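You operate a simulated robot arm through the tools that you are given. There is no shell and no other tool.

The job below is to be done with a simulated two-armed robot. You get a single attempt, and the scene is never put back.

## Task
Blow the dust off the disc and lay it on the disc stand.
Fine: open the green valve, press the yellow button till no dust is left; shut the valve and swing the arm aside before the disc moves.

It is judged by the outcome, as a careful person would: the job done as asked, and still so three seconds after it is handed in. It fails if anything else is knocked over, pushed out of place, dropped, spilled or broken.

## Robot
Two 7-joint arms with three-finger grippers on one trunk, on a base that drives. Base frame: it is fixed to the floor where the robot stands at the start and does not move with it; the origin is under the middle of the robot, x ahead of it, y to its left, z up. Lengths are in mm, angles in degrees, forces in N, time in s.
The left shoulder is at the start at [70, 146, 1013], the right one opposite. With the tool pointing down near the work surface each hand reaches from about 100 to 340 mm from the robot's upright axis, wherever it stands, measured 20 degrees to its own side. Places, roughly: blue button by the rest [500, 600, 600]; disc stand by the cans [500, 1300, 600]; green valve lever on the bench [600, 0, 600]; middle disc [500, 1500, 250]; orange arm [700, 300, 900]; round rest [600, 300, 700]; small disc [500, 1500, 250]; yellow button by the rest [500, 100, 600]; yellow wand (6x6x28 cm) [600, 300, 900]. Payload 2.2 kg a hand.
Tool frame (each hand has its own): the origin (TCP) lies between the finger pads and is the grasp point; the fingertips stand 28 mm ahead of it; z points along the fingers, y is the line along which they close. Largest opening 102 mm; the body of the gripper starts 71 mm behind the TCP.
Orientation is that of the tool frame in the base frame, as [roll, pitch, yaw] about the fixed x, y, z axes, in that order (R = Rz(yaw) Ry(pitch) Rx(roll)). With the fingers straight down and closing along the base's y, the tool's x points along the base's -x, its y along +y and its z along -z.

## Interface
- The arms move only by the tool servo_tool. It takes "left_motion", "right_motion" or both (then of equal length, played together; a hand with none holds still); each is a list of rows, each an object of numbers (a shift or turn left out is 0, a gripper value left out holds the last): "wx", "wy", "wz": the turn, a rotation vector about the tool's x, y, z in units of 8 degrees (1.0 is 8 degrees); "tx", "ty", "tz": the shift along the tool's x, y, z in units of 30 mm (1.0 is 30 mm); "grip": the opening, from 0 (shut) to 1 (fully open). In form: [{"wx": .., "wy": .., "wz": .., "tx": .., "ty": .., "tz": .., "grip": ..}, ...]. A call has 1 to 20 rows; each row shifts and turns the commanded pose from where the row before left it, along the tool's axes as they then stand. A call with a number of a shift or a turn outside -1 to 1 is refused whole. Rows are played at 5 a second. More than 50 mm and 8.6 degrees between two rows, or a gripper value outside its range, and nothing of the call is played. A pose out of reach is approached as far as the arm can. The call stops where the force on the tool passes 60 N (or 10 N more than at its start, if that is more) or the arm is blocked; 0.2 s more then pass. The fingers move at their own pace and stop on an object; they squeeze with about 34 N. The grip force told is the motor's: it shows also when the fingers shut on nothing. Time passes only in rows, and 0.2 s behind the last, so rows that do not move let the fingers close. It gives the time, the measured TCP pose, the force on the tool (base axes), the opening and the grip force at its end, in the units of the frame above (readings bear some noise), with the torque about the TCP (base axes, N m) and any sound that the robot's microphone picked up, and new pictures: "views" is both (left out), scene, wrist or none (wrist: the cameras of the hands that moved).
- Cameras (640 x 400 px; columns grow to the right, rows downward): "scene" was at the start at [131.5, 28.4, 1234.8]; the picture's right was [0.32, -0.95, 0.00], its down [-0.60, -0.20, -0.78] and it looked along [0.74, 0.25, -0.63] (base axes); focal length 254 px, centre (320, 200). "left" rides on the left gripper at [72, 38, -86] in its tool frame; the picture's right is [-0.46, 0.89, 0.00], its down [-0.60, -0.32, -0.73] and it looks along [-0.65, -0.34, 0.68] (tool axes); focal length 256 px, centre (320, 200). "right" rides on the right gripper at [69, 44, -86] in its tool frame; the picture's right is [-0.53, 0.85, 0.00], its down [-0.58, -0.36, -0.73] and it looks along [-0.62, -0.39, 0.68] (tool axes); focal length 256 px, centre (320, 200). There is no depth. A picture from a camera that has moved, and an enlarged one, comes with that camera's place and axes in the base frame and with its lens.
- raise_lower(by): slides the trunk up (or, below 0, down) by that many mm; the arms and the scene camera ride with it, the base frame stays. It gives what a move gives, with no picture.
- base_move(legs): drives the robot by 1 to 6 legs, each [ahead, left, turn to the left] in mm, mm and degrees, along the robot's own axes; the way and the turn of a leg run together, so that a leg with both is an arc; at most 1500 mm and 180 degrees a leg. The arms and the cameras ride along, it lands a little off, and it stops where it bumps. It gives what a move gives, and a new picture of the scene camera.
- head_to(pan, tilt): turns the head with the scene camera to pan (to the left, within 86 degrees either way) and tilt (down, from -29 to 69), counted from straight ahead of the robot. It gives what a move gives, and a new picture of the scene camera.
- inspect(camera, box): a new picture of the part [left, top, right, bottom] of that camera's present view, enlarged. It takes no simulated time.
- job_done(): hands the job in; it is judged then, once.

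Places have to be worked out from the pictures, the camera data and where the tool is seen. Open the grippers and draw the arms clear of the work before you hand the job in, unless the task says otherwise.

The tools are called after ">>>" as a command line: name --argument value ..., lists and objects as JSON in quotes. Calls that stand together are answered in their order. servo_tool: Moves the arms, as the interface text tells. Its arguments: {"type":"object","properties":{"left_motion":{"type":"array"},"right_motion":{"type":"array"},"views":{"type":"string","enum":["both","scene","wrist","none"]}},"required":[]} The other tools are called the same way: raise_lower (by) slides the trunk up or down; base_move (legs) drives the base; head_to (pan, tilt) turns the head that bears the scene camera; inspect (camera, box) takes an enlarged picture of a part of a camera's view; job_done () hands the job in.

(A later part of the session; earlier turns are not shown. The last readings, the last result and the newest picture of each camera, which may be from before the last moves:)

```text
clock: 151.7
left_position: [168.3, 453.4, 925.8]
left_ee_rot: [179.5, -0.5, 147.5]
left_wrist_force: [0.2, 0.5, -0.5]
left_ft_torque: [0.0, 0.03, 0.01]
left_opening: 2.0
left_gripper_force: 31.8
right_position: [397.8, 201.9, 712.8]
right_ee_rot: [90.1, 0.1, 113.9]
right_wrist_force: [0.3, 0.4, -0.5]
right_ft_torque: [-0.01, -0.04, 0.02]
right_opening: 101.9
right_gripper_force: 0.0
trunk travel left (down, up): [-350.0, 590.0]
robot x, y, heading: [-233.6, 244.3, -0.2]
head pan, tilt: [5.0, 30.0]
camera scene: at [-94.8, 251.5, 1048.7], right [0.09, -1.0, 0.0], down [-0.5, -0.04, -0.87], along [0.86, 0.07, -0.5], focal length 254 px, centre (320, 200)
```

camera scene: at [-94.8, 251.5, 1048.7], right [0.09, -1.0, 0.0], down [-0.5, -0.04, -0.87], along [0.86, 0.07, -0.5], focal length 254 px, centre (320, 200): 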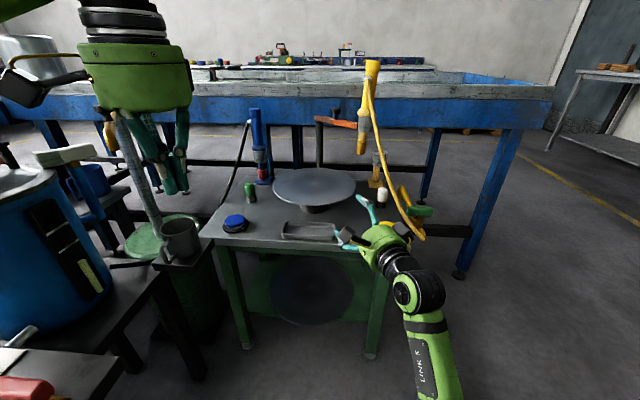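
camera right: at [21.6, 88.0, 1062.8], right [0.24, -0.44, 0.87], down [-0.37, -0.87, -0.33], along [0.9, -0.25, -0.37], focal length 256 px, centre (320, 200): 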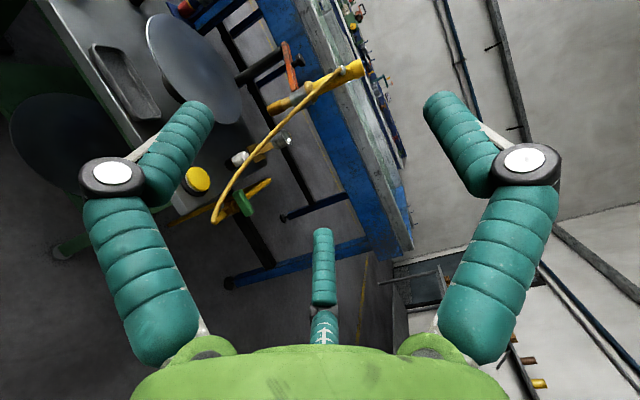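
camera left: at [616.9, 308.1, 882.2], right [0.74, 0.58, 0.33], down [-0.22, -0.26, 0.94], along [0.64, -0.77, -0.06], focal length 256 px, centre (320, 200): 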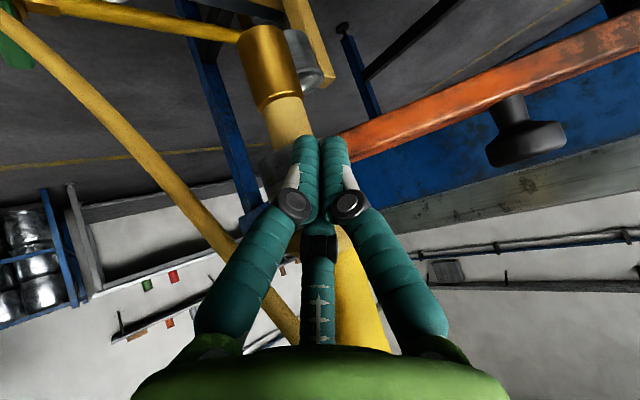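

Level now (yaw 24°) at [398, 202, 713]. I shift it 57 mm left and a bit lower.

>>> servo_tool --right_motion '[{"tx": 0.4, "tz": 0.25}, {"tx": 0.4, "tz": 0.25}, {"tx": 0.4, "tz": 0.25}, {"tx": 0.4, "tz": 0.2}, {}]' --views "scene"

```text
clock: 152.5
left_position: [169.2, 452.8, 926.5]
left_ee_rot: [179.5, -0.6, 147.5]
left_wrist_force: [0.0, 0.0, 0.7]
left_ft_torque: [0.0, 0.0, -0.01]
left_opening: 2.2
left_gripper_force: 31.4
right_position: [415.9, 173.9, 679.1]
right_ee_rot: [93.9, 9.3, 110.2]
right_wrist_force: [0.5, 0.4, 0.1]
right_ft_torque: [-0.01, -0.01, 0.01]
right_opening: 102.0
right_gripper_force: 0.2
right hand out of reach, approached as far as the arm can: row 3
trunk travel left (down, up): [-350.0, 590.0]
robot x, y, heading: [-232.2, 242.2, -0.3]
head pan, tilt: [5.0, 30.0]
stopped in row 3 (right hand): the arm was blocked; the commanded pose is now the measured one
camera scene: at [-94.8, 251.8, 1048.7], right [0.08, -1.0, 0.0], down [-0.5, -0.04, -0.87], along [0.86, 0.07, -0.5], focal length 254 px, centre (320, 200)
```

scene: 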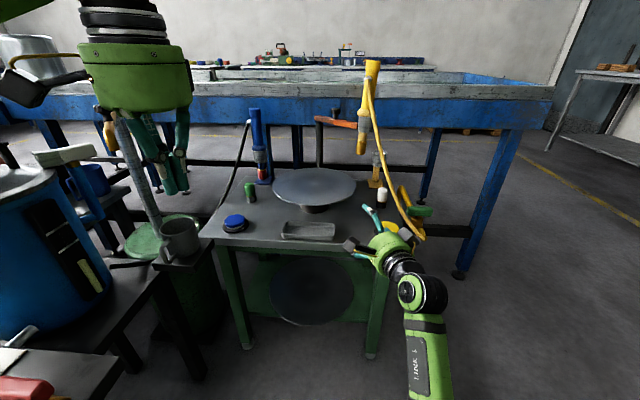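

The elbow-low branch doesn't allow that. I rebuild the pose: raise, roll back to natural, pitch down 45° (elbow-out branch), as worked before.

>>> servo_tool --right_motion '[{"ty": 1, "tz": -0.3}, {"ty": 1, "tz": -0.3}, {"ty": 1, "tz": -0.3}, {"ty": 1}, {"ty": 1}]' --views "none"

>>> servo_tool --right_motion '[{"wz": -1}, {"wz": -1}, {"wz": -1}, {"wz": -1}, {"wz": -1}, {"wz": -1}, {"wz": -1}, {"wz": -1}, {"wz": -1}, {"wz": -1}, {"wz": -1}, {"wz": -1}]' --views "none"

>>> servo_tool --right_motion '[{"wy": 1}, {"wy": 1}, {"wy": 1}, {"wy": 1}, {"wy": 1}, {"wy": 1}, {}]' --views "scene"

```text
clock: 152.9
left_position: [169.0, 452.9, 925.7]
left_ee_rot: [179.4, -0.6, 147.5]
left_wrist_force: [0.7, 0.6, -0.9]
left_ft_torque: [-0.04, 0.02, 0.01]
left_opening: 2.2
left_gripper_force: 31.2
right_position: [414.9, 114.3, 690.5]
right_ee_rot: [96.6, 17.4, 107.5]
right_wrist_force: [-0.1, 0.3, 0.8]
right_ft_torque: [0.01, 0.0, -0.04]
right_opening: 101.9
right_gripper_force: 0.1
right hand out of reach, approached as far as the arm can: row 1, 2
trunk travel left (down, up): [-350.0, 590.0]
robot x, y, heading: [-236.3, 246.3, -0.1]
head pan, tilt: [5.0, 30.0]
stopped in row 2 (right hand): the arm was blocked; the commanded pose is now the measured one
```

```text
clock: 155.5
left_position: [170.2, 452.1, 926.7]
left_ee_rot: [179.3, -0.5, 147.4]
left_wrist_force: [1.4, 0.2, 0.3]
left_ft_torque: [-0.02, 0.02, 0.0]
left_opening: 2.4
left_gripper_force: 31.5
right_position: [402.4, 111.0, 645.3]
right_ee_rot: [117.9, 74.5, 133.3]
right_wrist_force: [0.6, 0.3, -0.4]
right_ft_torque: [0.01, -0.02, 0.03]
right_opening: 102.0
right_gripper_force: 0.0
right hand out of reach, approached as far as the arm can: row 6, 7, 8, 9, 10, 11, 12
trunk travel left (down, up): [-350.0, 590.0]
robot x, y, heading: [-235.7, 240.6, -0.3]
head pan, tilt: [5.0, 30.0]
```

```text
clock: 157.1
left_position: [168.5, 451.6, 925.8]
left_ee_rot: [179.3, -0.5, 147.5]
left_wrist_force: [-0.4, 1.0, 0.2]
left_ft_torque: [0.02, 0.0, -0.01]
left_opening: 2.0
left_gripper_force: 30.9
right_position: [402.8, 109.7, 646.0]
right_ee_rot: [163.6, 33.4, -174.9]
right_wrist_force: [-0.5, -0.5, 0.4]
right_ft_torque: [0.0, 0.0, -0.03]
right_opening: 102.2
right_gripper_force: 0.0
trunk travel left (down, up): [-350.0, 590.0]
robot x, y, heading: [-236.8, 241.6, -0.1]
head pan, tilt: [5.0, 30.0]
camera scene: at [-94.7, 251.0, 1048.7], right [0.08, -1.0, 0.0], down [-0.5, -0.04, -0.87], along [0.86, 0.07, -0.5], focal length 254 px, centre (320, 200)
```

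scene: 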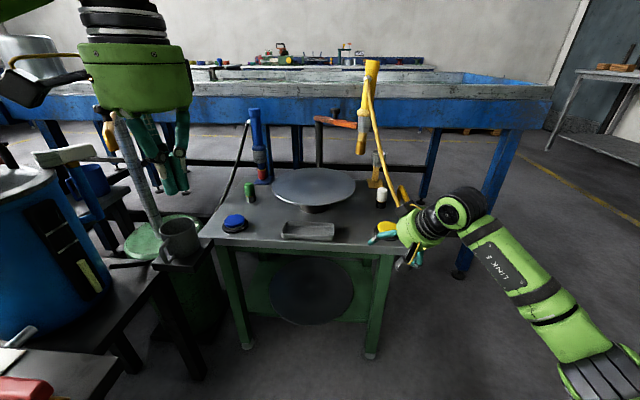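

Elbow-out branch regained. I raise the hand straight up 120 mm to clear the bench edge.

>>> servo_tool --right_motion '[{"tx": -0.55, "ty": 0.24, "tz": -0.8}, {"tx": -0.55, "ty": 0.24, "tz": -0.8}, {"tx": -0.55, "ty": 0.24, "tz": -0.8}, {"tx": -0.55, "ty": 0.24, "tz": -0.8}]' --views "both"

>>> inspect --camera "scene" --box '[200, 140, 460, 300]'

```text
clock: 158.1
left_position: [169.5, 453.2, 927.3]
left_ee_rot: [179.2, -0.5, 147.4]
left_wrist_force: [0.5, 0.6, 0.7]
left_ft_torque: [-0.01, 0.0, 0.0]
left_opening: 2.1
left_gripper_force: 31.0
right_position: [403.0, 112.5, 766.6]
right_ee_rot: [163.5, 33.5, -175.0]
right_wrist_force: [-0.8, -0.2, 0.0]
right_ft_torque: [0.03, 0.01, -0.04]
right_opening: 101.9
right_gripper_force: 0.0
trunk travel left (down, up): [-350.0, 590.0]
robot x, y, heading: [-235.4, 238.0, -0.5]
head pan, tilt: [5.0, 30.0]
camera scene: at [-95.0, 251.4, 1048.7], right [0.08, -1.0, 0.0], down [-0.5, -0.04, -0.87], along [0.86, 0.07, -0.5], focal length 254 px, centre (320, 200)
camera right: at [291.8, 119.8, 808.2], right [0.24, 0.84, 0.5], down [0.2, -0.54, 0.82], along [0.95, -0.1, -0.3], focal length 256 px, centre (320, 200)
```

scene: 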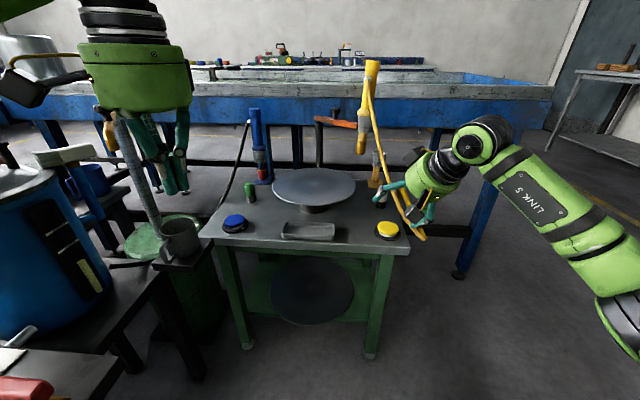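
right: 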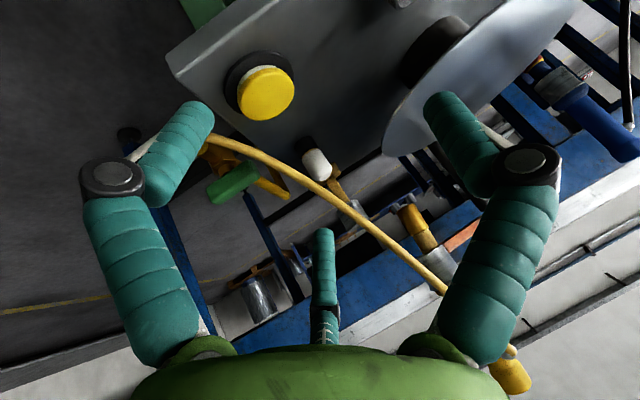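

```text
2.46 times, centred on (330, 220) of scene
camera zoom: at [-95.0, 251.4, 1048.7], right [0.08, -1.0, 0.0], down [-0.5, -0.04, -0.87], along [0.86, 0.07, -0.5], focal length 624 px, centre (295, 151)
```

zoom: 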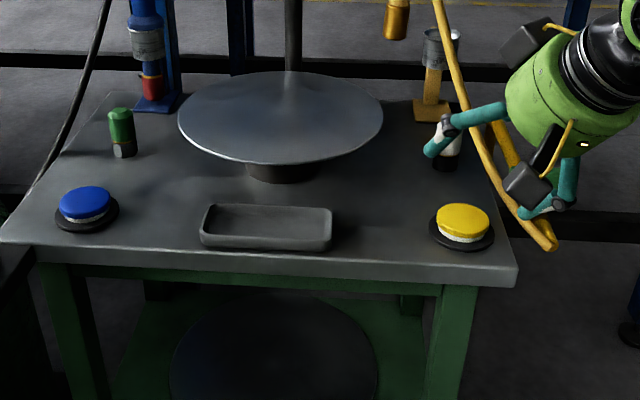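

Disc estimate refined: front rim at x≈517, centre ≈[656, 331], r≈138, z≈677. Now from the elbow-out branch I roll the hand 90°, then pitch it up gradually.

>>> servo_tool --right_motion '[{"wz": 1}, {"wz": 1}, {"wz": 1}, {"wz": 1}, {"wz": 1}, {"wz": 1}, {"wz": 1}, {"wz": 1}, {"wz": 1}, {"wz": 1}, {"wz": 1}, {"wz": 0.25}]' --views "none"

>>> servo_tool --right_motion '[{"wx": -0.8}, {"wx": -0.8}, {"wx": -0.8}, {"wx": -0.8}]' --views "scene"

```text
clock: 160.7
left_position: [169.5, 452.4, 926.0]
left_ee_rot: [179.3, -0.3, 147.6]
left_wrist_force: [-0.4, -0.3, -0.1]
left_ft_torque: [0.01, -0.02, 0.0]
left_opening: 2.0
left_gripper_force: 31.9
right_position: [402.7, 111.0, 766.9]
right_ee_rot: [145.4, -13.7, 104.3]
right_wrist_force: [-0.5, -0.4, -0.2]
right_ft_torque: [-0.02, 0.0, 0.0]
right_opening: 102.0
right_gripper_force: 0.1
trunk travel left (down, up): [-350.0, 590.0]
robot x, y, heading: [-233.5, 245.5, -0.2]
head pan, tilt: [5.0, 30.0]
```

```text
clock: 161.7
left_position: [168.8, 453.0, 926.1]
left_ee_rot: [179.3, -0.7, 147.4]
left_wrist_force: [-0.2, 0.1, 0.3]
left_ft_torque: [-0.01, 0.01, -0.01]
left_opening: 2.1
left_gripper_force: 31.2
right_position: [401.7, 111.6, 767.9]
right_ee_rot: [119.6, -13.8, 104.3]
right_wrist_force: [0.1, 0.2, -0.2]
right_ft_torque: [0.02, 0.02, -0.03]
right_opening: 102.0
right_gripper_force: 0.1
trunk travel left (down, up): [-350.0, 590.0]
robot x, y, heading: [-238.2, 246.9, -0.2]
head pan, tilt: [5.0, 30.0]
camera scene: at [-94.6, 251.0, 1048.7], right [0.08, -1.0, 0.0], down [-0.5, -0.04, -0.87], along [0.86, 0.07, -0.5], focal length 254 px, centre (320, 200)
```

scene: 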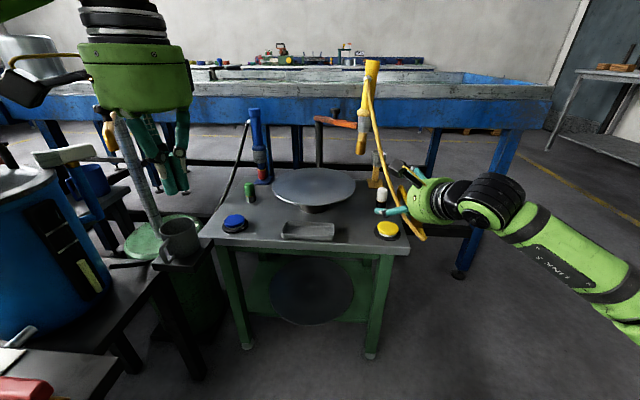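

Elbow stays out nicely. I finish levelling: pitch the remaining 29° and remove the 14° roll.

>>> servo_tool --right_motion '[{"wx": -0.6, "wz": -0.35}, {"wx": -0.6, "wz": -0.35}, {"wx": -0.6, "wz": -0.35}, {"wx": -0.6, "wz": -0.35}, {"wx": -0.6, "wz": -0.3}, {"wx": -0.6, "wz": -0.3}]' --views "scene"

```text
clock: 163.1
left_position: [168.9, 452.5, 927.0]
left_ee_rot: [179.4, -0.5, 147.5]
left_wrist_force: [0.3, 0.1, 0.5]
left_ft_torque: [0.0, 0.0, 0.02]
left_opening: 1.9
left_gripper_force: 31.2
right_position: [403.0, 110.7, 767.0]
right_ee_rot: [90.2, 1.6, 108.7]
right_wrist_force: [-0.5, 0.3, 0.0]
right_ft_torque: [0.01, 0.04, 0.01]
right_opening: 101.9
right_gripper_force: 0.0
trunk travel left (down, up): [-350.0, 590.0]
robot x, y, heading: [-236.4, 244.8, -0.2]
head pan, tilt: [5.0, 30.0]
camera scene: at [-94.8, 251.0, 1048.7], right [0.08, -1.0, 0.0], down [-0.5, -0.04, -0.87], along [0.86, 0.07, -0.5], focal length 254 px, centre (320, 200)
```

scene: 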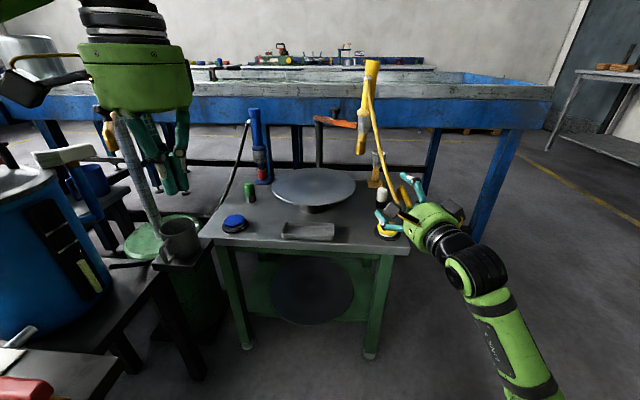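

Level at yaw 19° with a good arm shape. I plan to grip from yaw ≈40° with the robot turned 20° left, base ≈(-60, 260). First I shift the hand right relative to the body, then drive to the pre-approach pose.

>>> servo_tool --right_motion '[{"tx": -0.55, "tz": -0.48}, {"tx": -0.55, "tz": -0.48}, {"tx": -0.55, "tz": -0.48}, {"tx": -0.55, "tz": -0.48, "wz": -0.2}]' --views "none"

>>> base_move --legs '[[50, -85, 20]]'

>>> head_to --pan 5 --tilt 30

```text
clock: 164.1
left_position: [168.7, 452.4, 925.8]
left_ee_rot: [179.3, -0.4, 147.5]
left_wrist_force: [0.8, 0.1, 0.7]
left_ft_torque: [0.0, 0.01, -0.03]
left_opening: 2.3
left_gripper_force: 31.8
right_position: [369.1, 32.0, 769.4]
right_ee_rot: [90.3, 3.1, 108.7]
right_wrist_force: [0.2, 0.2, 0.1]
right_ft_torque: [0.0, 0.01, 0.01]
right_opening: 101.9
right_gripper_force: 0.0
trunk travel left (down, up): [-350.0, 590.0]
robot x, y, heading: [-237.0, 239.0, 0.1]
head pan, tilt: [5.0, 30.0]
```

```text
clock: 165.6
left_position: [136.5, 502.8, 926.5]
left_ee_rot: [179.3, -0.6, 167.4]
left_wrist_force: [0.1, 0.2, 1.0]
left_ft_torque: [0.0, 0.04, -0.02]
left_opening: 2.1
left_gripper_force: 31.8
right_position: [467.6, 174.1, 769.2]
right_ee_rot: [90.3, 3.1, 128.5]
right_wrist_force: [-0.6, 0.1, 0.3]
right_ft_torque: [0.01, 0.01, 0.02]
right_opening: 101.8
right_gripper_force: 0.0
trunk travel left (down, up): [-350.0, 590.0]
robot x, y, heading: [-170.5, 166.6, 19.6]
head pan, tilt: [5.0, 30.0]
camera scene: at [-43.4, 223.1, 1048.6], right [0.42, -0.91, 0.0], down [-0.45, -0.21, -0.87], along [0.79, 0.36, -0.5], focal length 254 px, centre (320, 200)
```

scene: 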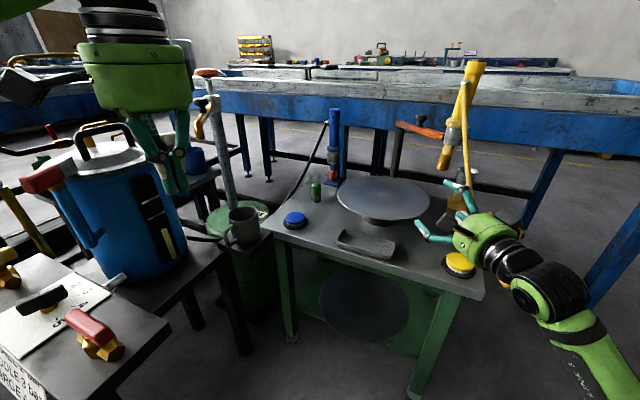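

```text
clock: 166.2
left_position: [136.0, 501.5, 925.9]
left_ee_rot: [179.4, -0.5, 167.3]
left_wrist_force: [-0.4, 0.5, 0.8]
left_ft_torque: [0.0, 0.01, 0.01]
left_opening: 2.0
left_gripper_force: 31.4
right_position: [467.4, 174.9, 769.1]
right_ee_rot: [90.3, 3.2, 128.5]
right_wrist_force: [-0.6, -0.2, 0.4]
right_ft_torque: [-0.03, 0.01, 0.0]
right_opening: 102.1
right_gripper_force: 0.0
trunk travel left (down, up): [-350.0, 590.0]
robot x, y, heading: [-173.1, 167.1, 19.8]
head pan, tilt: [5.0, 30.0]
camera scene: at [-43.5, 223.1, 1048.7], right [0.42, -0.91, 0.0], down [-0.45, -0.21, -0.87], along [0.79, 0.36, -0.5], focal length 254 px, centre (320, 200)
```

scene: 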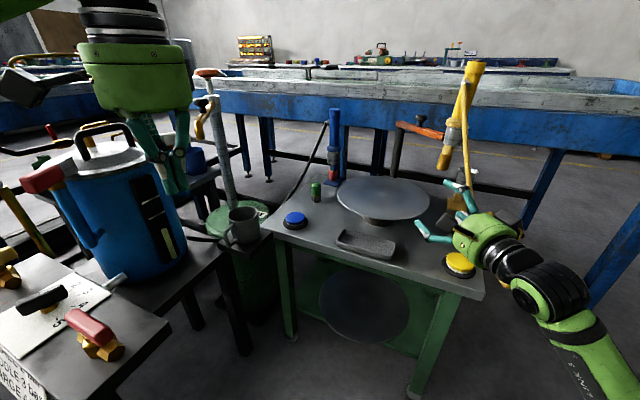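

Pre-approach is aligned: disc centre lies on the tool axis, 245 mm ahead. I lower the trunk 85 mm to bring the hand to disc height and check with the cameras.

>>> raise_lower --by -85

>>> servo_tool --right_motion '[{"wz": 0.4}, {}]' --views "both"

>>> inspect --camera "scene" --box '[300, 100, 560, 260]'

```text
clock: 167.4
left_position: [136.1, 502.4, 840.7]
left_ee_rot: [179.2, -0.6, 167.3]
left_wrist_force: [0.5, -0.3, 0.1]
left_ft_torque: [-0.02, -0.04, 0.02]
left_opening: 2.3
left_gripper_force: 31.7
right_position: [466.6, 174.7, 684.3]
right_ee_rot: [90.3, 3.3, 128.6]
right_wrist_force: [0.1, 0.5, 0.5]
right_ft_torque: [0.03, 0.03, 0.01]
right_opening: 102.0
right_gripper_force: 0.0
trunk travel left (down, up): [-265.0, 675.0]
robot x, y, heading: [-171.9, 168.7, 19.6]
head pan, tilt: [5.0, 30.0]
```

```text
clock: 168.0
left_position: [135.5, 501.2, 842.5]
left_ee_rot: [179.4, -0.6, 167.4]
left_wrist_force: [1.0, -0.1, 0.1]
left_ft_torque: [-0.03, 0.01, 0.0]
left_opening: 2.1
left_gripper_force: 31.1
right_position: [467.9, 174.5, 685.0]
right_ee_rot: [90.4, -0.1, 128.5]
right_wrist_force: [-0.3, 0.9, -0.2]
right_ft_torque: [0.01, 0.01, 0.02]
right_opening: 101.9
right_gripper_force: 0.1
trunk travel left (down, up): [-265.0, 675.0]
robot x, y, heading: [-177.7, 165.8, 19.5]
head pan, tilt: [5.0, 30.0]
camera scene: at [-43.5, 223.1, 963.7], right [0.42, -0.91, 0.0], down [-0.45, -0.21, -0.87], along [0.79, 0.36, -0.5], focal length 254 px, centre (320, 200)
camera right: at [356.4, 173.8, 729.2], right [0.34, -0.42, 0.84], down [-0.22, -0.91, -0.36], along [0.92, -0.06, -0.4], focal length 256 px, centre (320, 200)
```

scene: 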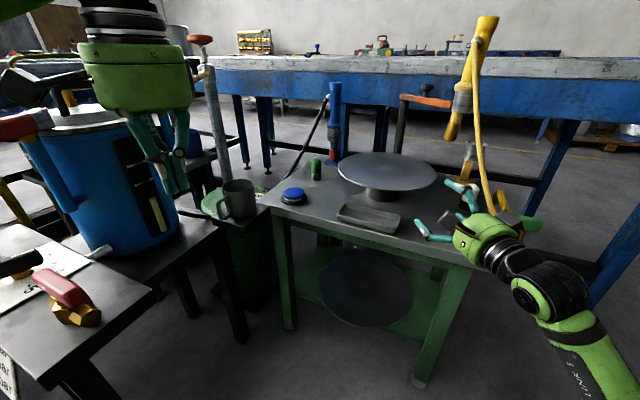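
right: 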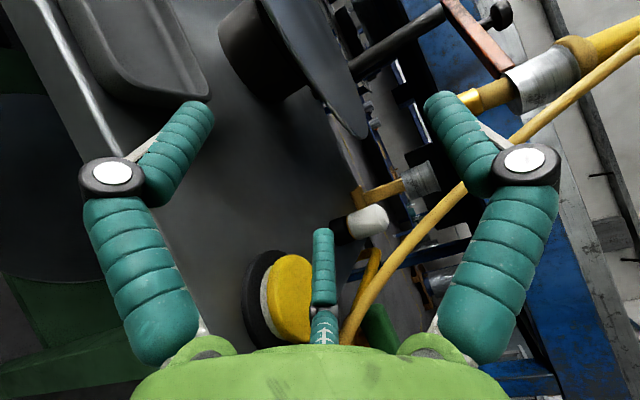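

```text
2.46 times, centred on (430, 180) of scene
camera zoom: at [-43.5, 223.1, 963.7], right [0.42, -0.91, 0.0], down [-0.45, -0.21, -0.87], along [0.79, 0.36, -0.5], focal length 624 px, centre (49, 249)
```

zoom: 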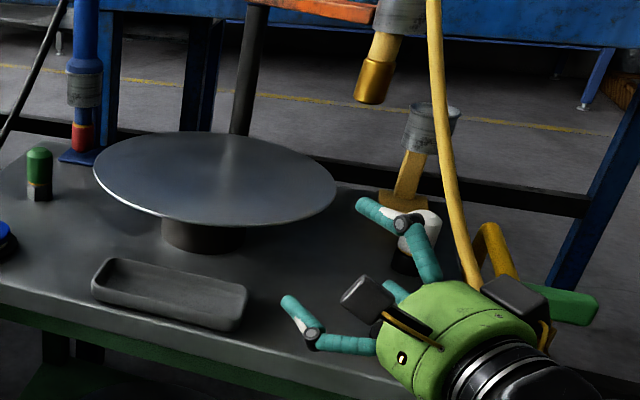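

The wrist view agrees exactly with disc centre [656, 331], r 138, z≈677. I lower to z≈679 and drive the base 100 mm along the tool direction so the open fingers approach the rim.

>>> servo_tool --right_motion '[{"ty": -0.2}, {}]' --views "none"

>>> base_move --legs '[[90, 31, 0]]'

>>> inspect --camera "scene" --box '[300, 100, 560, 260]'

>>> inspect --camera "right" --box '[0, 0, 640, 400]'

```text
clock: 168.6
left_position: [135.5, 501.0, 840.6]
left_ee_rot: [179.3, -0.5, 167.5]
left_wrist_force: [0.1, 0.5, -0.5]
left_ft_torque: [0.01, -0.02, 0.0]
left_opening: 2.0
left_gripper_force: 30.7
right_position: [467.4, 174.5, 679.6]
right_ee_rot: [90.3, 0.0, 128.5]
right_wrist_force: [0.3, 0.0, -0.6]
right_ft_torque: [-0.01, 0.0, 0.01]
right_opening: 101.9
right_gripper_force: 0.0
trunk travel left (down, up): [-265.0, 675.0]
robot x, y, heading: [-172.8, 165.7, 19.6]
head pan, tilt: [5.0, 30.0]
```

```text
clock: 169.8
left_position: [210.7, 562.5, 840.5]
left_ee_rot: [179.4, -0.6, 167.4]
left_wrist_force: [0.1, 0.2, -0.4]
left_ft_torque: [-0.01, 0.0, 0.0]
left_opening: 2.5
left_gripper_force: 31.3
right_position: [543.1, 234.3, 679.1]
right_ee_rot: [90.4, 0.0, 128.5]
right_wrist_force: [0.4, -0.7, 0.5]
right_ft_torque: [0.02, -0.02, -0.01]
right_opening: 102.0
right_gripper_force: 0.0
trunk travel left (down, up): [-265.0, 675.0]
robot x, y, heading: [-96.9, 228.6, 19.7]
head pan, tilt: [5.0, 30.0]
camera scene: at [31.4, 282.8, 963.6], right [0.42, -0.91, 0.0], down [-0.45, -0.21, -0.87], along [0.79, 0.36, -0.5], focal length 254 px, centre (320, 200)
```

scene: 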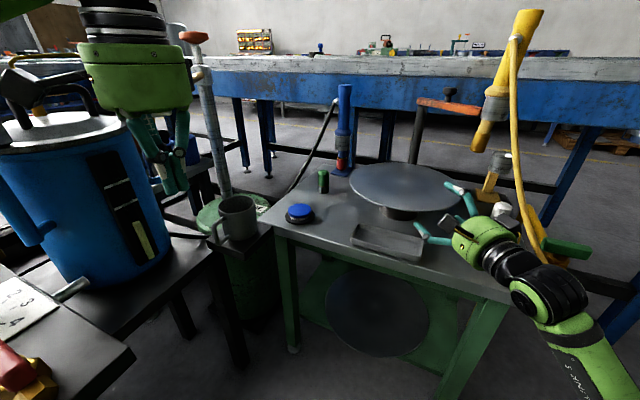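

```text
2.46 times, centred on (430, 180) of scene
camera zoom: at [31.4, 282.8, 963.6], right [0.42, -0.91, 0.0], down [-0.45, -0.21, -0.87], along [0.79, 0.36, -0.5], focal length 624 px, centre (49, 249)
```

zoom: 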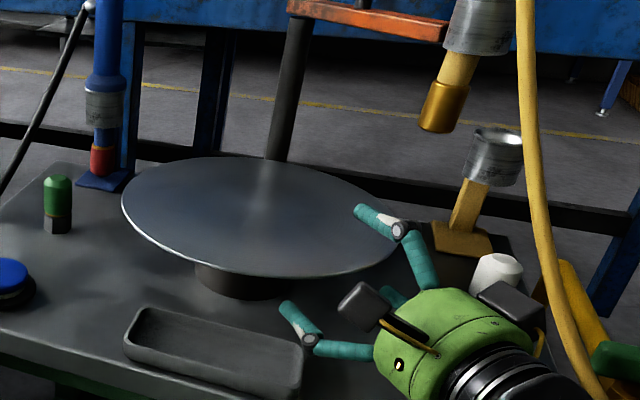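

```text
1.00 times, centred on (320, 200) of right (not enlarged: the box is as wide or as high as the picture)
camera zoom: at [431.3, 233.9, 723.1], right [0.34, -0.41, 0.84], down [-0.21, -0.91, -0.36], along [0.92, -0.06, -0.4], focal length 256 px, centre (320, 200)
```

zoom: 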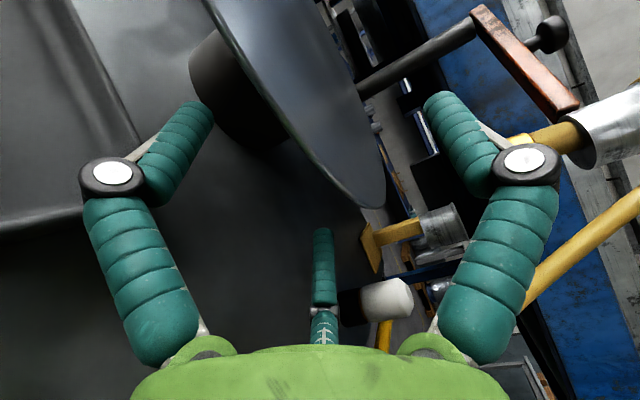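

Disc lies between the thumb (above) and the lower pair. I drop 9 mm for insertion clearance and advance 45 mm so the rim is ~35 mm past the grasp point.

>>> servo_tool --right_motion '[{"ty": -0.3}, {"tz": 0.5, "tx": 0.07}, {"tz": 0.5, "tx": 0.07}, {"tz": 0.5, "tx": 0.06}, {}]' --views "both"

>>> inspect --camera "scene" --box '[320, 100, 580, 260]'

```text
clock: 171.0
left_position: [210.6, 561.3, 841.6]
left_ee_rot: [179.3, -0.5, 167.3]
left_wrist_force: [-0.6, 0.8, -0.3]
left_ft_torque: [0.01, 0.02, -0.03]
left_opening: 1.8
left_gripper_force: 31.1
right_position: [574.4, 265.2, 668.1]
right_ee_rot: [90.3, -0.1, 128.6]
right_wrist_force: [0.7, 0.3, -0.5]
right_ft_torque: [0.03, 0.01, -0.04]
right_opening: 102.0
right_gripper_force: 0.0
trunk travel left (down, up): [-265.0, 675.0]
robot x, y, heading: [-99.6, 226.6, 19.6]
head pan, tilt: [5.0, 30.0]
camera scene: at [31.0, 282.5, 963.7], right [0.42, -0.91, 0.0], down [-0.45, -0.21, -0.87], along [0.79, 0.36, -0.5], focal length 254 px, centre (320, 200)
camera right: at [463.0, 266.6, 712.7], right [0.34, -0.41, 0.84], down [-0.21, -0.91, -0.36], along [0.92, -0.06, -0.4], focal length 256 px, centre (320, 200)
```

scene: 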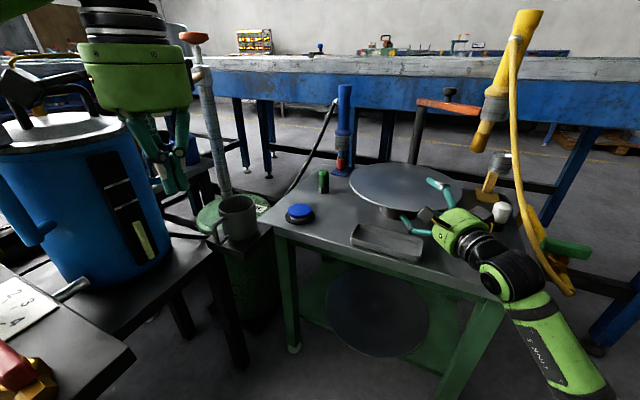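
right: 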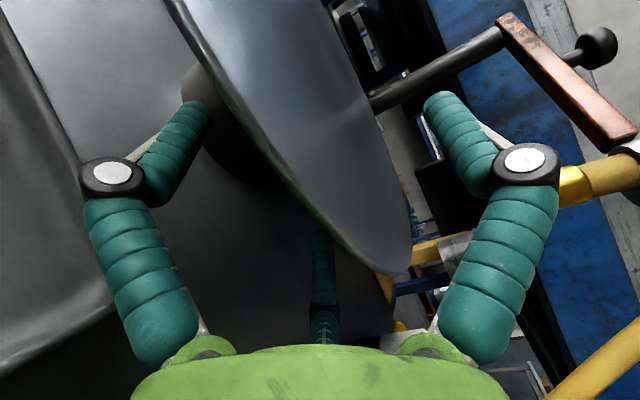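

```text
2.46 times, centred on (450, 180) of scene
camera zoom: at [31.0, 282.5, 963.7], right [0.42, -0.91, 0.0], down [-0.45, -0.21, -0.87], along [0.79, 0.36, -0.5], focal length 624 px, centre (0, 249)
```

zoom: 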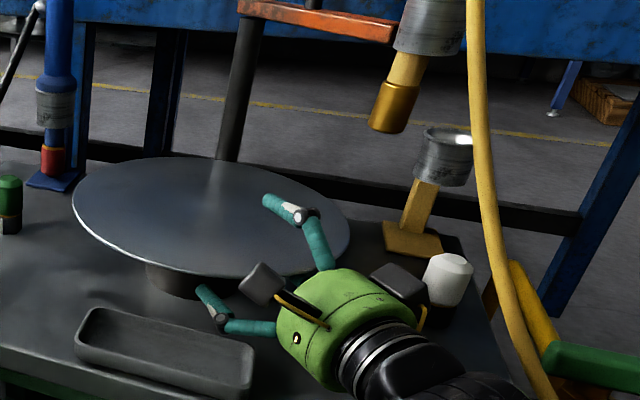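

The rim is well inside the grip, pair under, thumb over. I raise 8 mm to mid-plane and close the fingers.

>>> servo_tool --right_motion '[{"ty": 0.27}, {"grip": 0.5}, {"grip": 0.25}, {"grip": 0.1}, {"grip": 0}, {}, {}, {}]' --views "both"

>>> inspect --camera "scene" --box '[320, 100, 580, 260]'

```text
clock: 171.9
left_position: [206.7, 560.8, 842.6]
left_ee_rot: [179.3, -0.4, 167.4]
left_wrist_force: [0.3, -0.3, -0.9]
left_ft_torque: [0.0, 0.0, 0.02]
left_opening: 2.1
left_gripper_force: 31.5
right_position: [564.6, 275.2, 671.0]
right_ee_rot: [91.2, -0.4, 129.9]
right_wrist_force: [-26.2, -4.2, -4.7]
right_ft_torque: [-0.33, 0.23, 0.71]
right_opening: 28.2
right_gripper_force: 13.5
trunk travel left (down, up): [-265.0, 675.0]
robot x, y, heading: [-100.9, 226.7, 19.5]
head pan, tilt: [5.0, 30.0]
stopped in row 4 (right hand): the force on the tool passed its limit at 61 N (the readings are from after the stop); the commanded pose is now the measured one
camera scene: at [27.7, 281.8, 964.2], right [0.42, -0.91, 0.0], down [-0.45, -0.21, -0.87], along [0.79, 0.36, -0.5], focal length 254 px, centre (320, 200)
camera right: at [454.5, 271.7, 717.0], right [0.36, -0.4, 0.84], down [-0.2, -0.91, -0.35], along [0.91, -0.04, -0.41], focal length 256 px, centre (320, 200)
```

scene: 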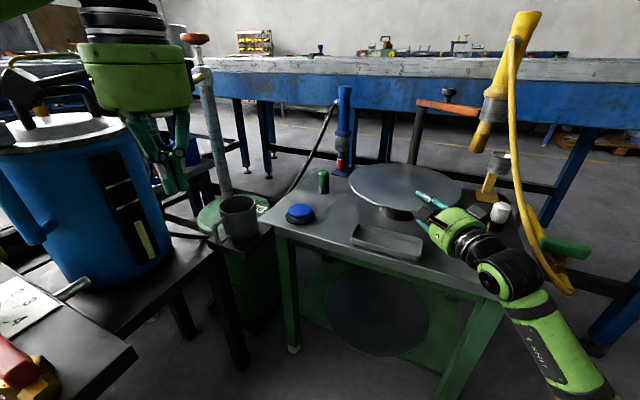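
right: 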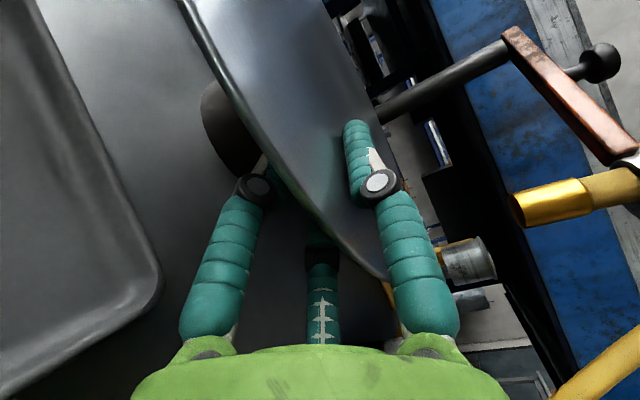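

```text
2.46 times, centred on (450, 180) of scene
camera zoom: at [27.7, 281.8, 964.2], right [0.42, -0.91, 0.0], down [-0.45, -0.21, -0.87], along [0.79, 0.36, -0.5], focal length 624 px, centre (0, 249)
```

zoom: 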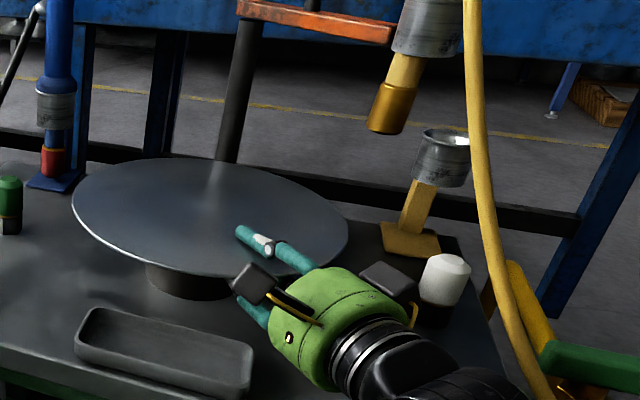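

The lower fingers met the pedestal while closing and nudged the hand. I open again, recentre, back off ~12 mm and restore height before closing.

>>> servo_tool --right_motion '[{"grip": 0.6}, {}, {"tz": -0.4, "tx": -0.25}, {"tx": -0.27, "ty": 0.15}, {"wx": 0.1, "wz": 0.05}, {}]' --views "both"

>>> inspect --camera "scene" --box '[320, 100, 580, 260]'

```text
clock: 173.3
left_position: [210.2, 561.6, 840.4]
left_ee_rot: [179.2, -0.5, 167.4]
left_wrist_force: [0.5, -0.6, 0.1]
left_ft_torque: [-0.03, 0.02, 0.01]
left_opening: 2.1
left_gripper_force: 31.2
right_position: [569.1, 251.7, 675.0]
right_ee_rot: [92.0, -0.9, 129.4]
right_wrist_force: [0.9, 0.2, 0.0]
right_ft_torque: [-0.01, -0.01, 0.0]
right_opening: 61.2
right_gripper_force: 0.0
trunk travel left (down, up): [-265.0, 675.0]
robot x, y, heading: [-99.3, 226.9, 19.7]
head pan, tilt: [5.0, 30.0]
camera scene: at [30.2, 282.3, 963.6], right [0.42, -0.91, 0.0], down [-0.45, -0.21, -0.87], along [0.79, 0.36, -0.5], focal length 254 px, centre (320, 200)
camera right: at [459.7, 250.9, 723.0], right [0.37, -0.4, 0.84], down [-0.21, -0.91, -0.35], along [0.9, -0.05, -0.42], focal length 256 px, centre (320, 200)
```

scene: 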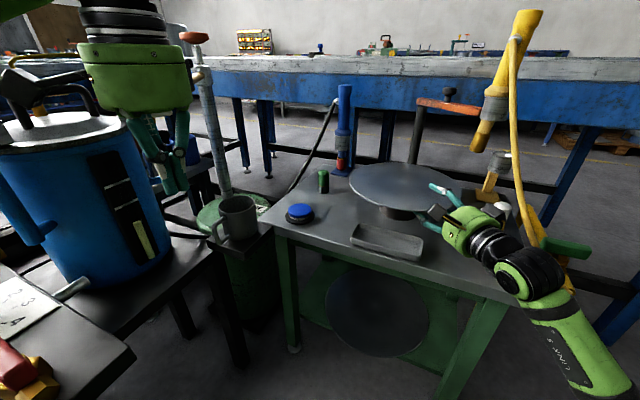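
right: 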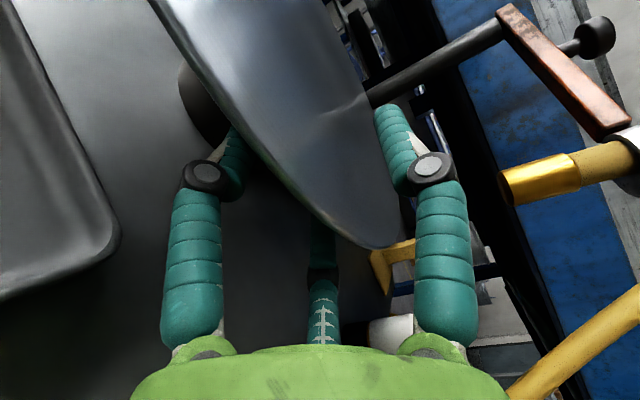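

```text
2.46 times, centred on (450, 180) of scene
camera zoom: at [30.2, 282.3, 963.6], right [0.42, -0.91, 0.0], down [-0.45, -0.21, -0.87], along [0.79, 0.36, -0.5], focal length 624 px, centre (0, 249)
```

zoom: 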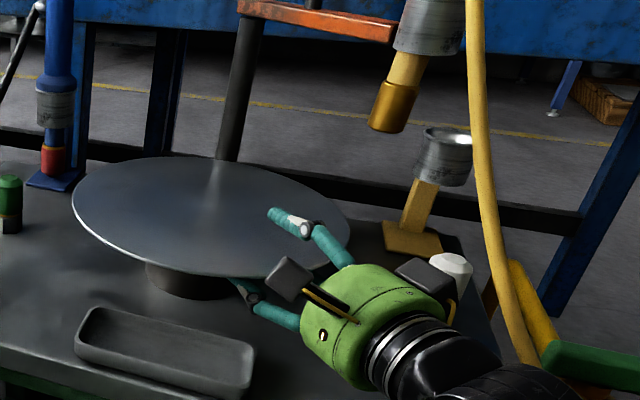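

Hand is on-axis, rim 20 mm inside the grasp point. I correct the 2° pitch and close gently.

>>> servo_tool --right_motion '[{"wx": -0.25}, {"grip": 0.4}, {"grip": 0.25}, {"grip": 0.12}, {}]' --views "both"

```text
clock: 174.5
left_position: [210.1, 561.6, 840.5]
left_ee_rot: [179.3, -0.4, 167.5]
left_wrist_force: [0.0, -0.5, 0.3]
left_ft_torque: [0.0, 0.02, 0.03]
left_opening: 2.0
left_gripper_force: 31.0
right_position: [569.3, 250.8, 675.7]
right_ee_rot: [89.8, -0.8, 129.4]
right_wrist_force: [1.0, -0.7, 5.6]
right_ft_torque: [0.09, -0.12, -0.01]
right_opening: 15.5
right_gripper_force: 3.1
trunk travel left (down, up): [-265.0, 675.0]
robot x, y, heading: [-99.9, 226.1, 19.8]
head pan, tilt: [5.0, 30.0]
camera scene: at [29.6, 282.2, 963.8], right [0.42, -0.91, 0.0], down [-0.45, -0.21, -0.87], along [0.79, 0.36, -0.5], focal length 254 px, centre (320, 200)
camera right: at [458.2, 249.7, 721.2], right [0.35, -0.42, 0.84], down [-0.2, -0.91, -0.37], along [0.92, -0.04, -0.4], focal length 256 px, centre (320, 200)
```

scene: 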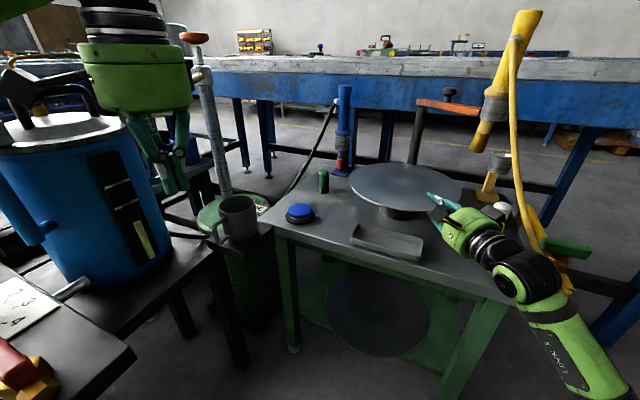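
right: 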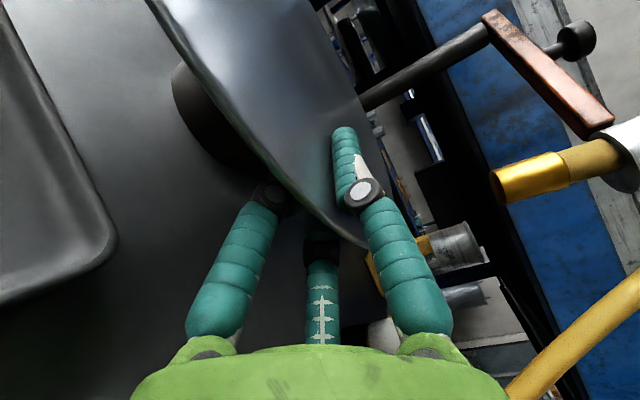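

The thumb touched first (+5.6 N up), so the disc mid-plane is ~3 mm higher. I raise 3 mm and clamp fully.

>>> servo_tool --right_motion '[{"ty": 0.1}, {"grip": 0.06}, {"grip": 0.0}, {}, {}, {}]' --views "wrist"

```text
clock: 175.9
left_position: [208.9, 561.4, 841.7]
left_ee_rot: [179.3, -0.5, 167.4]
left_wrist_force: [0.2, -0.5, -0.2]
left_ft_torque: [0.0, -0.01, 0.0]
left_opening: 2.3
left_gripper_force: 31.2
right_position: [568.7, 251.9, 680.1]
right_ee_rot: [89.8, -0.9, 129.4]
right_wrist_force: [4.2, 2.6, 9.4]
right_ft_torque: [0.05, -0.36, 0.03]
right_opening: 9.0
right_gripper_force: 34.0
trunk travel left (down, up): [-265.0, 675.0]
robot x, y, heading: [-100.9, 225.3, 19.7]
head pan, tilt: [5.0, 30.0]
camera right: at [457.9, 249.8, 723.9], right [0.35, -0.42, 0.84], down [-0.2, -0.91, -0.37], along [0.92, -0.04, -0.4], focal length 256 px, centre (320, 200)
```

right: 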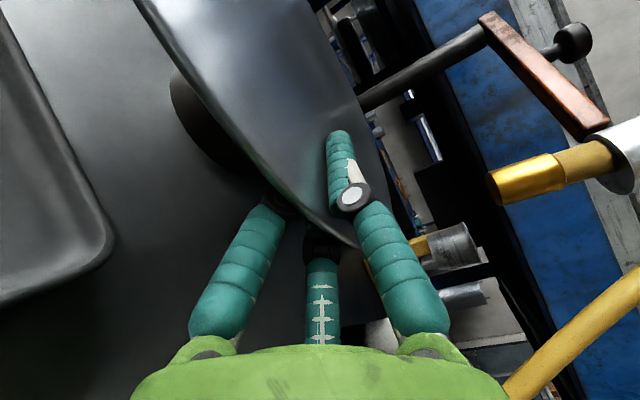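

Clamped on a ~9 mm disc at 34 N. I test-lift by 12 mm and read load and torque.

>>> servo_tool --right_motion '[{"ty": 0.15}, {"ty": 0.15}, {"ty": 0.15}, {}]' --views "both"

>>> inspect --camera "scene" --box '[320, 100, 580, 260]'

```text
clock: 176.9
left_position: [211.1, 561.2, 842.4]
left_ee_rot: [179.3, -0.6, 167.3]
left_wrist_force: [-0.1, 0.5, 0.1]
left_ft_torque: [0.01, -0.02, 0.03]
left_opening: 1.8
left_gripper_force: 31.0
right_position: [570.7, 252.6, 690.1]
right_ee_rot: [90.2, -0.8, 129.5]
right_wrist_force: [-0.3, 0.4, -3.2]
right_ft_torque: [-0.25, 0.17, -0.01]
right_opening: 8.9
right_gripper_force: 34.1
trunk travel left (down, up): [-265.0, 675.0]
robot x, y, heading: [-101.5, 226.1, 20.1]
head pan, tilt: [5.0, 30.0]
camera scene: at [30.6, 282.4, 963.6], right [0.42, -0.91, 0.0], down [-0.45, -0.21, -0.87], along [0.79, 0.36, -0.5], focal length 254 px, centre (320, 200)
camera right: at [459.1, 250.1, 735.4], right [0.35, -0.42, 0.84], down [-0.2, -0.91, -0.37], along [0.91, -0.04, -0.4], focal length 256 px, centre (320, 200)
```

scene: 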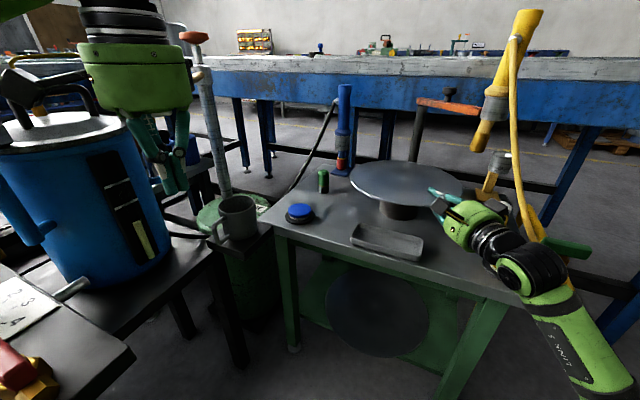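
right: 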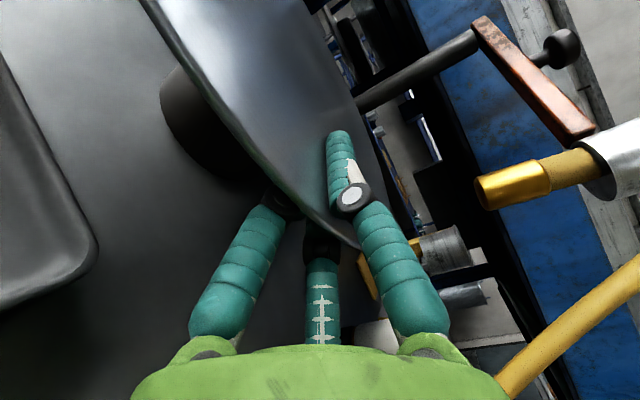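

```text
2.46 times, centred on (450, 180) of scene
camera zoom: at [30.6, 282.4, 963.6], right [0.42, -0.91, 0.0], down [-0.45, -0.21, -0.87], along [0.79, 0.36, -0.5], focal length 624 px, centre (0, 249)
```

zoom: 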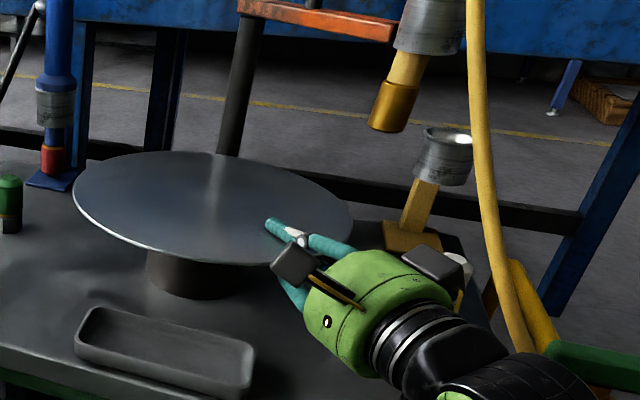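

The disc weighs only ~0.33 kg and hangs level. I lift it to z≈720 — below the wand's nozzle height — and then back away from the bench.

>>> servo_tool --right_motion '[{"ty": 0.3}, {"ty": 0.4}, {"ty": 0.4}, {}]' --views "none"

>>> base_move --legs '[[-250, -60, 0]]'

```text
clock: 177.9
left_position: [209.3, 561.2, 841.3]
left_ee_rot: [179.2, -0.5, 167.4]
left_wrist_force: [0.0, 0.1, -0.1]
left_ft_torque: [0.02, -0.02, 0.0]
left_opening: 2.1
left_gripper_force: 31.4
right_position: [570.5, 253.2, 725.2]
right_ee_rot: [90.1, -1.0, 129.4]
right_wrist_force: [0.3, -0.3, -2.0]
right_ft_torque: [-0.23, 0.18, -0.02]
right_opening: 8.5
right_gripper_force: 33.7
trunk travel left (down, up): [-265.0, 675.0]
robot x, y, heading: [-101.4, 227.3, 19.7]
head pan, tilt: [5.0, 30.0]
```

```text
clock: 179.8
left_position: [-4.5, 420.8, 840.9]
left_ee_rot: [179.2, -0.6, 167.3]
left_wrist_force: [0.4, -0.9, -0.1]
left_ft_torque: [0.01, -0.04, 0.0]
left_opening: 2.2
left_gripper_force: 31.6
right_position: [356.6, 109.6, 725.2]
right_ee_rot: [90.1, -0.9, 129.2]
right_wrist_force: [-0.2, -0.8, -2.8]
right_ft_torque: [-0.23, 0.21, -0.01]
right_opening: 8.8
right_gripper_force: 33.8
trunk travel left (down, up): [-265.0, 675.0]
robot x, y, heading: [-311.8, 86.1, 19.6]
head pan, tilt: [5.0, 30.0]
camera scene: at [-183.6, 142.2, 963.6], right [0.42, -0.91, 0.0], down [-0.45, -0.21, -0.87], along [0.79, 0.36, -0.5], focal length 254 px, centre (320, 200)
```

scene: 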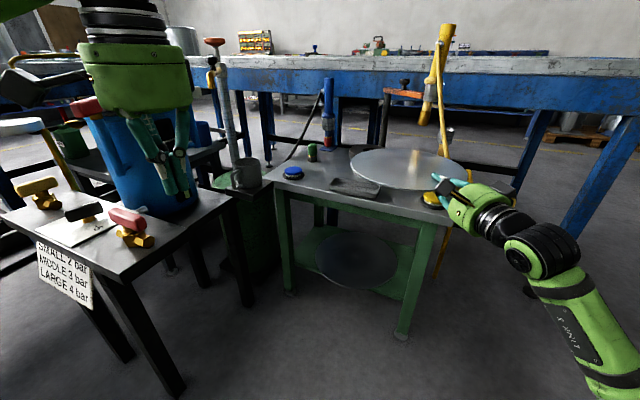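

Disc is clear of the rest. I raise the trunk 355 mm for carrying above everything, then back off and straighten the heading.

>>> raise_lower --by 355

>>> base_move --legs '[[-130, 0, 0], [0, 0, -20]]'

```text
clock: 183.2
left_position: [-1.6, 421.1, 1196.6]
left_ee_rot: [179.4, -0.6, 167.3]
left_wrist_force: [0.2, 0.1, 0.1]
left_ft_torque: [0.01, 0.0, 0.0]
left_opening: 2.1
left_gripper_force: 31.9
right_position: [357.1, 110.8, 1079.8]
right_ee_rot: [90.1, -0.9, 129.3]
right_wrist_force: [0.4, -0.4, -2.7]
right_ft_torque: [-0.21, 0.18, 0.01]
right_opening: 9.2
right_gripper_force: 34.3
trunk travel left (down, up): [-620.0, 320.0]
robot x, y, heading: [-312.1, 87.2, 19.8]
head pan, tilt: [5.0, 30.0]
```

```text
clock: 185.6
left_position: [-30.7, 251.1, 1195.4]
left_ee_rot: [179.4, -0.6, 147.4]
left_wrist_force: [-0.2, -0.4, -0.1]
left_ft_torque: [-0.01, -0.01, 0.03]
left_opening: 2.1
left_gripper_force: 31.4
right_position: [200.1, -164.1, 1079.1]
right_ee_rot: [90.1, -0.9, 109.2]
right_wrist_force: [0.3, -0.6, -2.8]
right_ft_torque: [-0.13, 0.24, -0.04]
right_opening: 8.7
right_gripper_force: 34.1
trunk travel left (down, up): [-620.0, 320.0]
robot x, y, heading: [-434.4, 44.9, -0.7]
head pan, tilt: [5.0, 30.0]
camera scene: at [-295.8, 51.1, 1318.6], right [0.08, -1.0, 0.0], down [-0.5, -0.04, -0.87], along [0.86, 0.07, -0.5], focal length 254 px, centre (320, 200)
```

scene: 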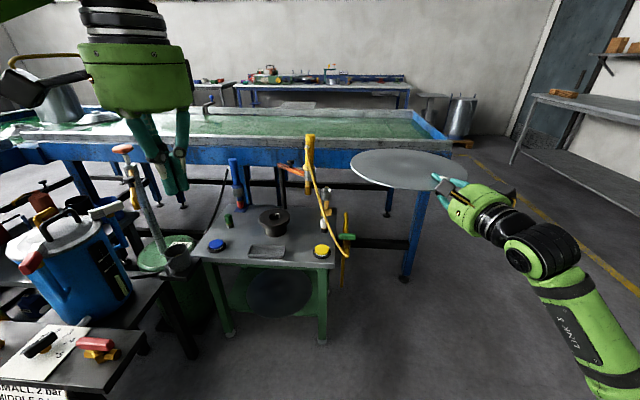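

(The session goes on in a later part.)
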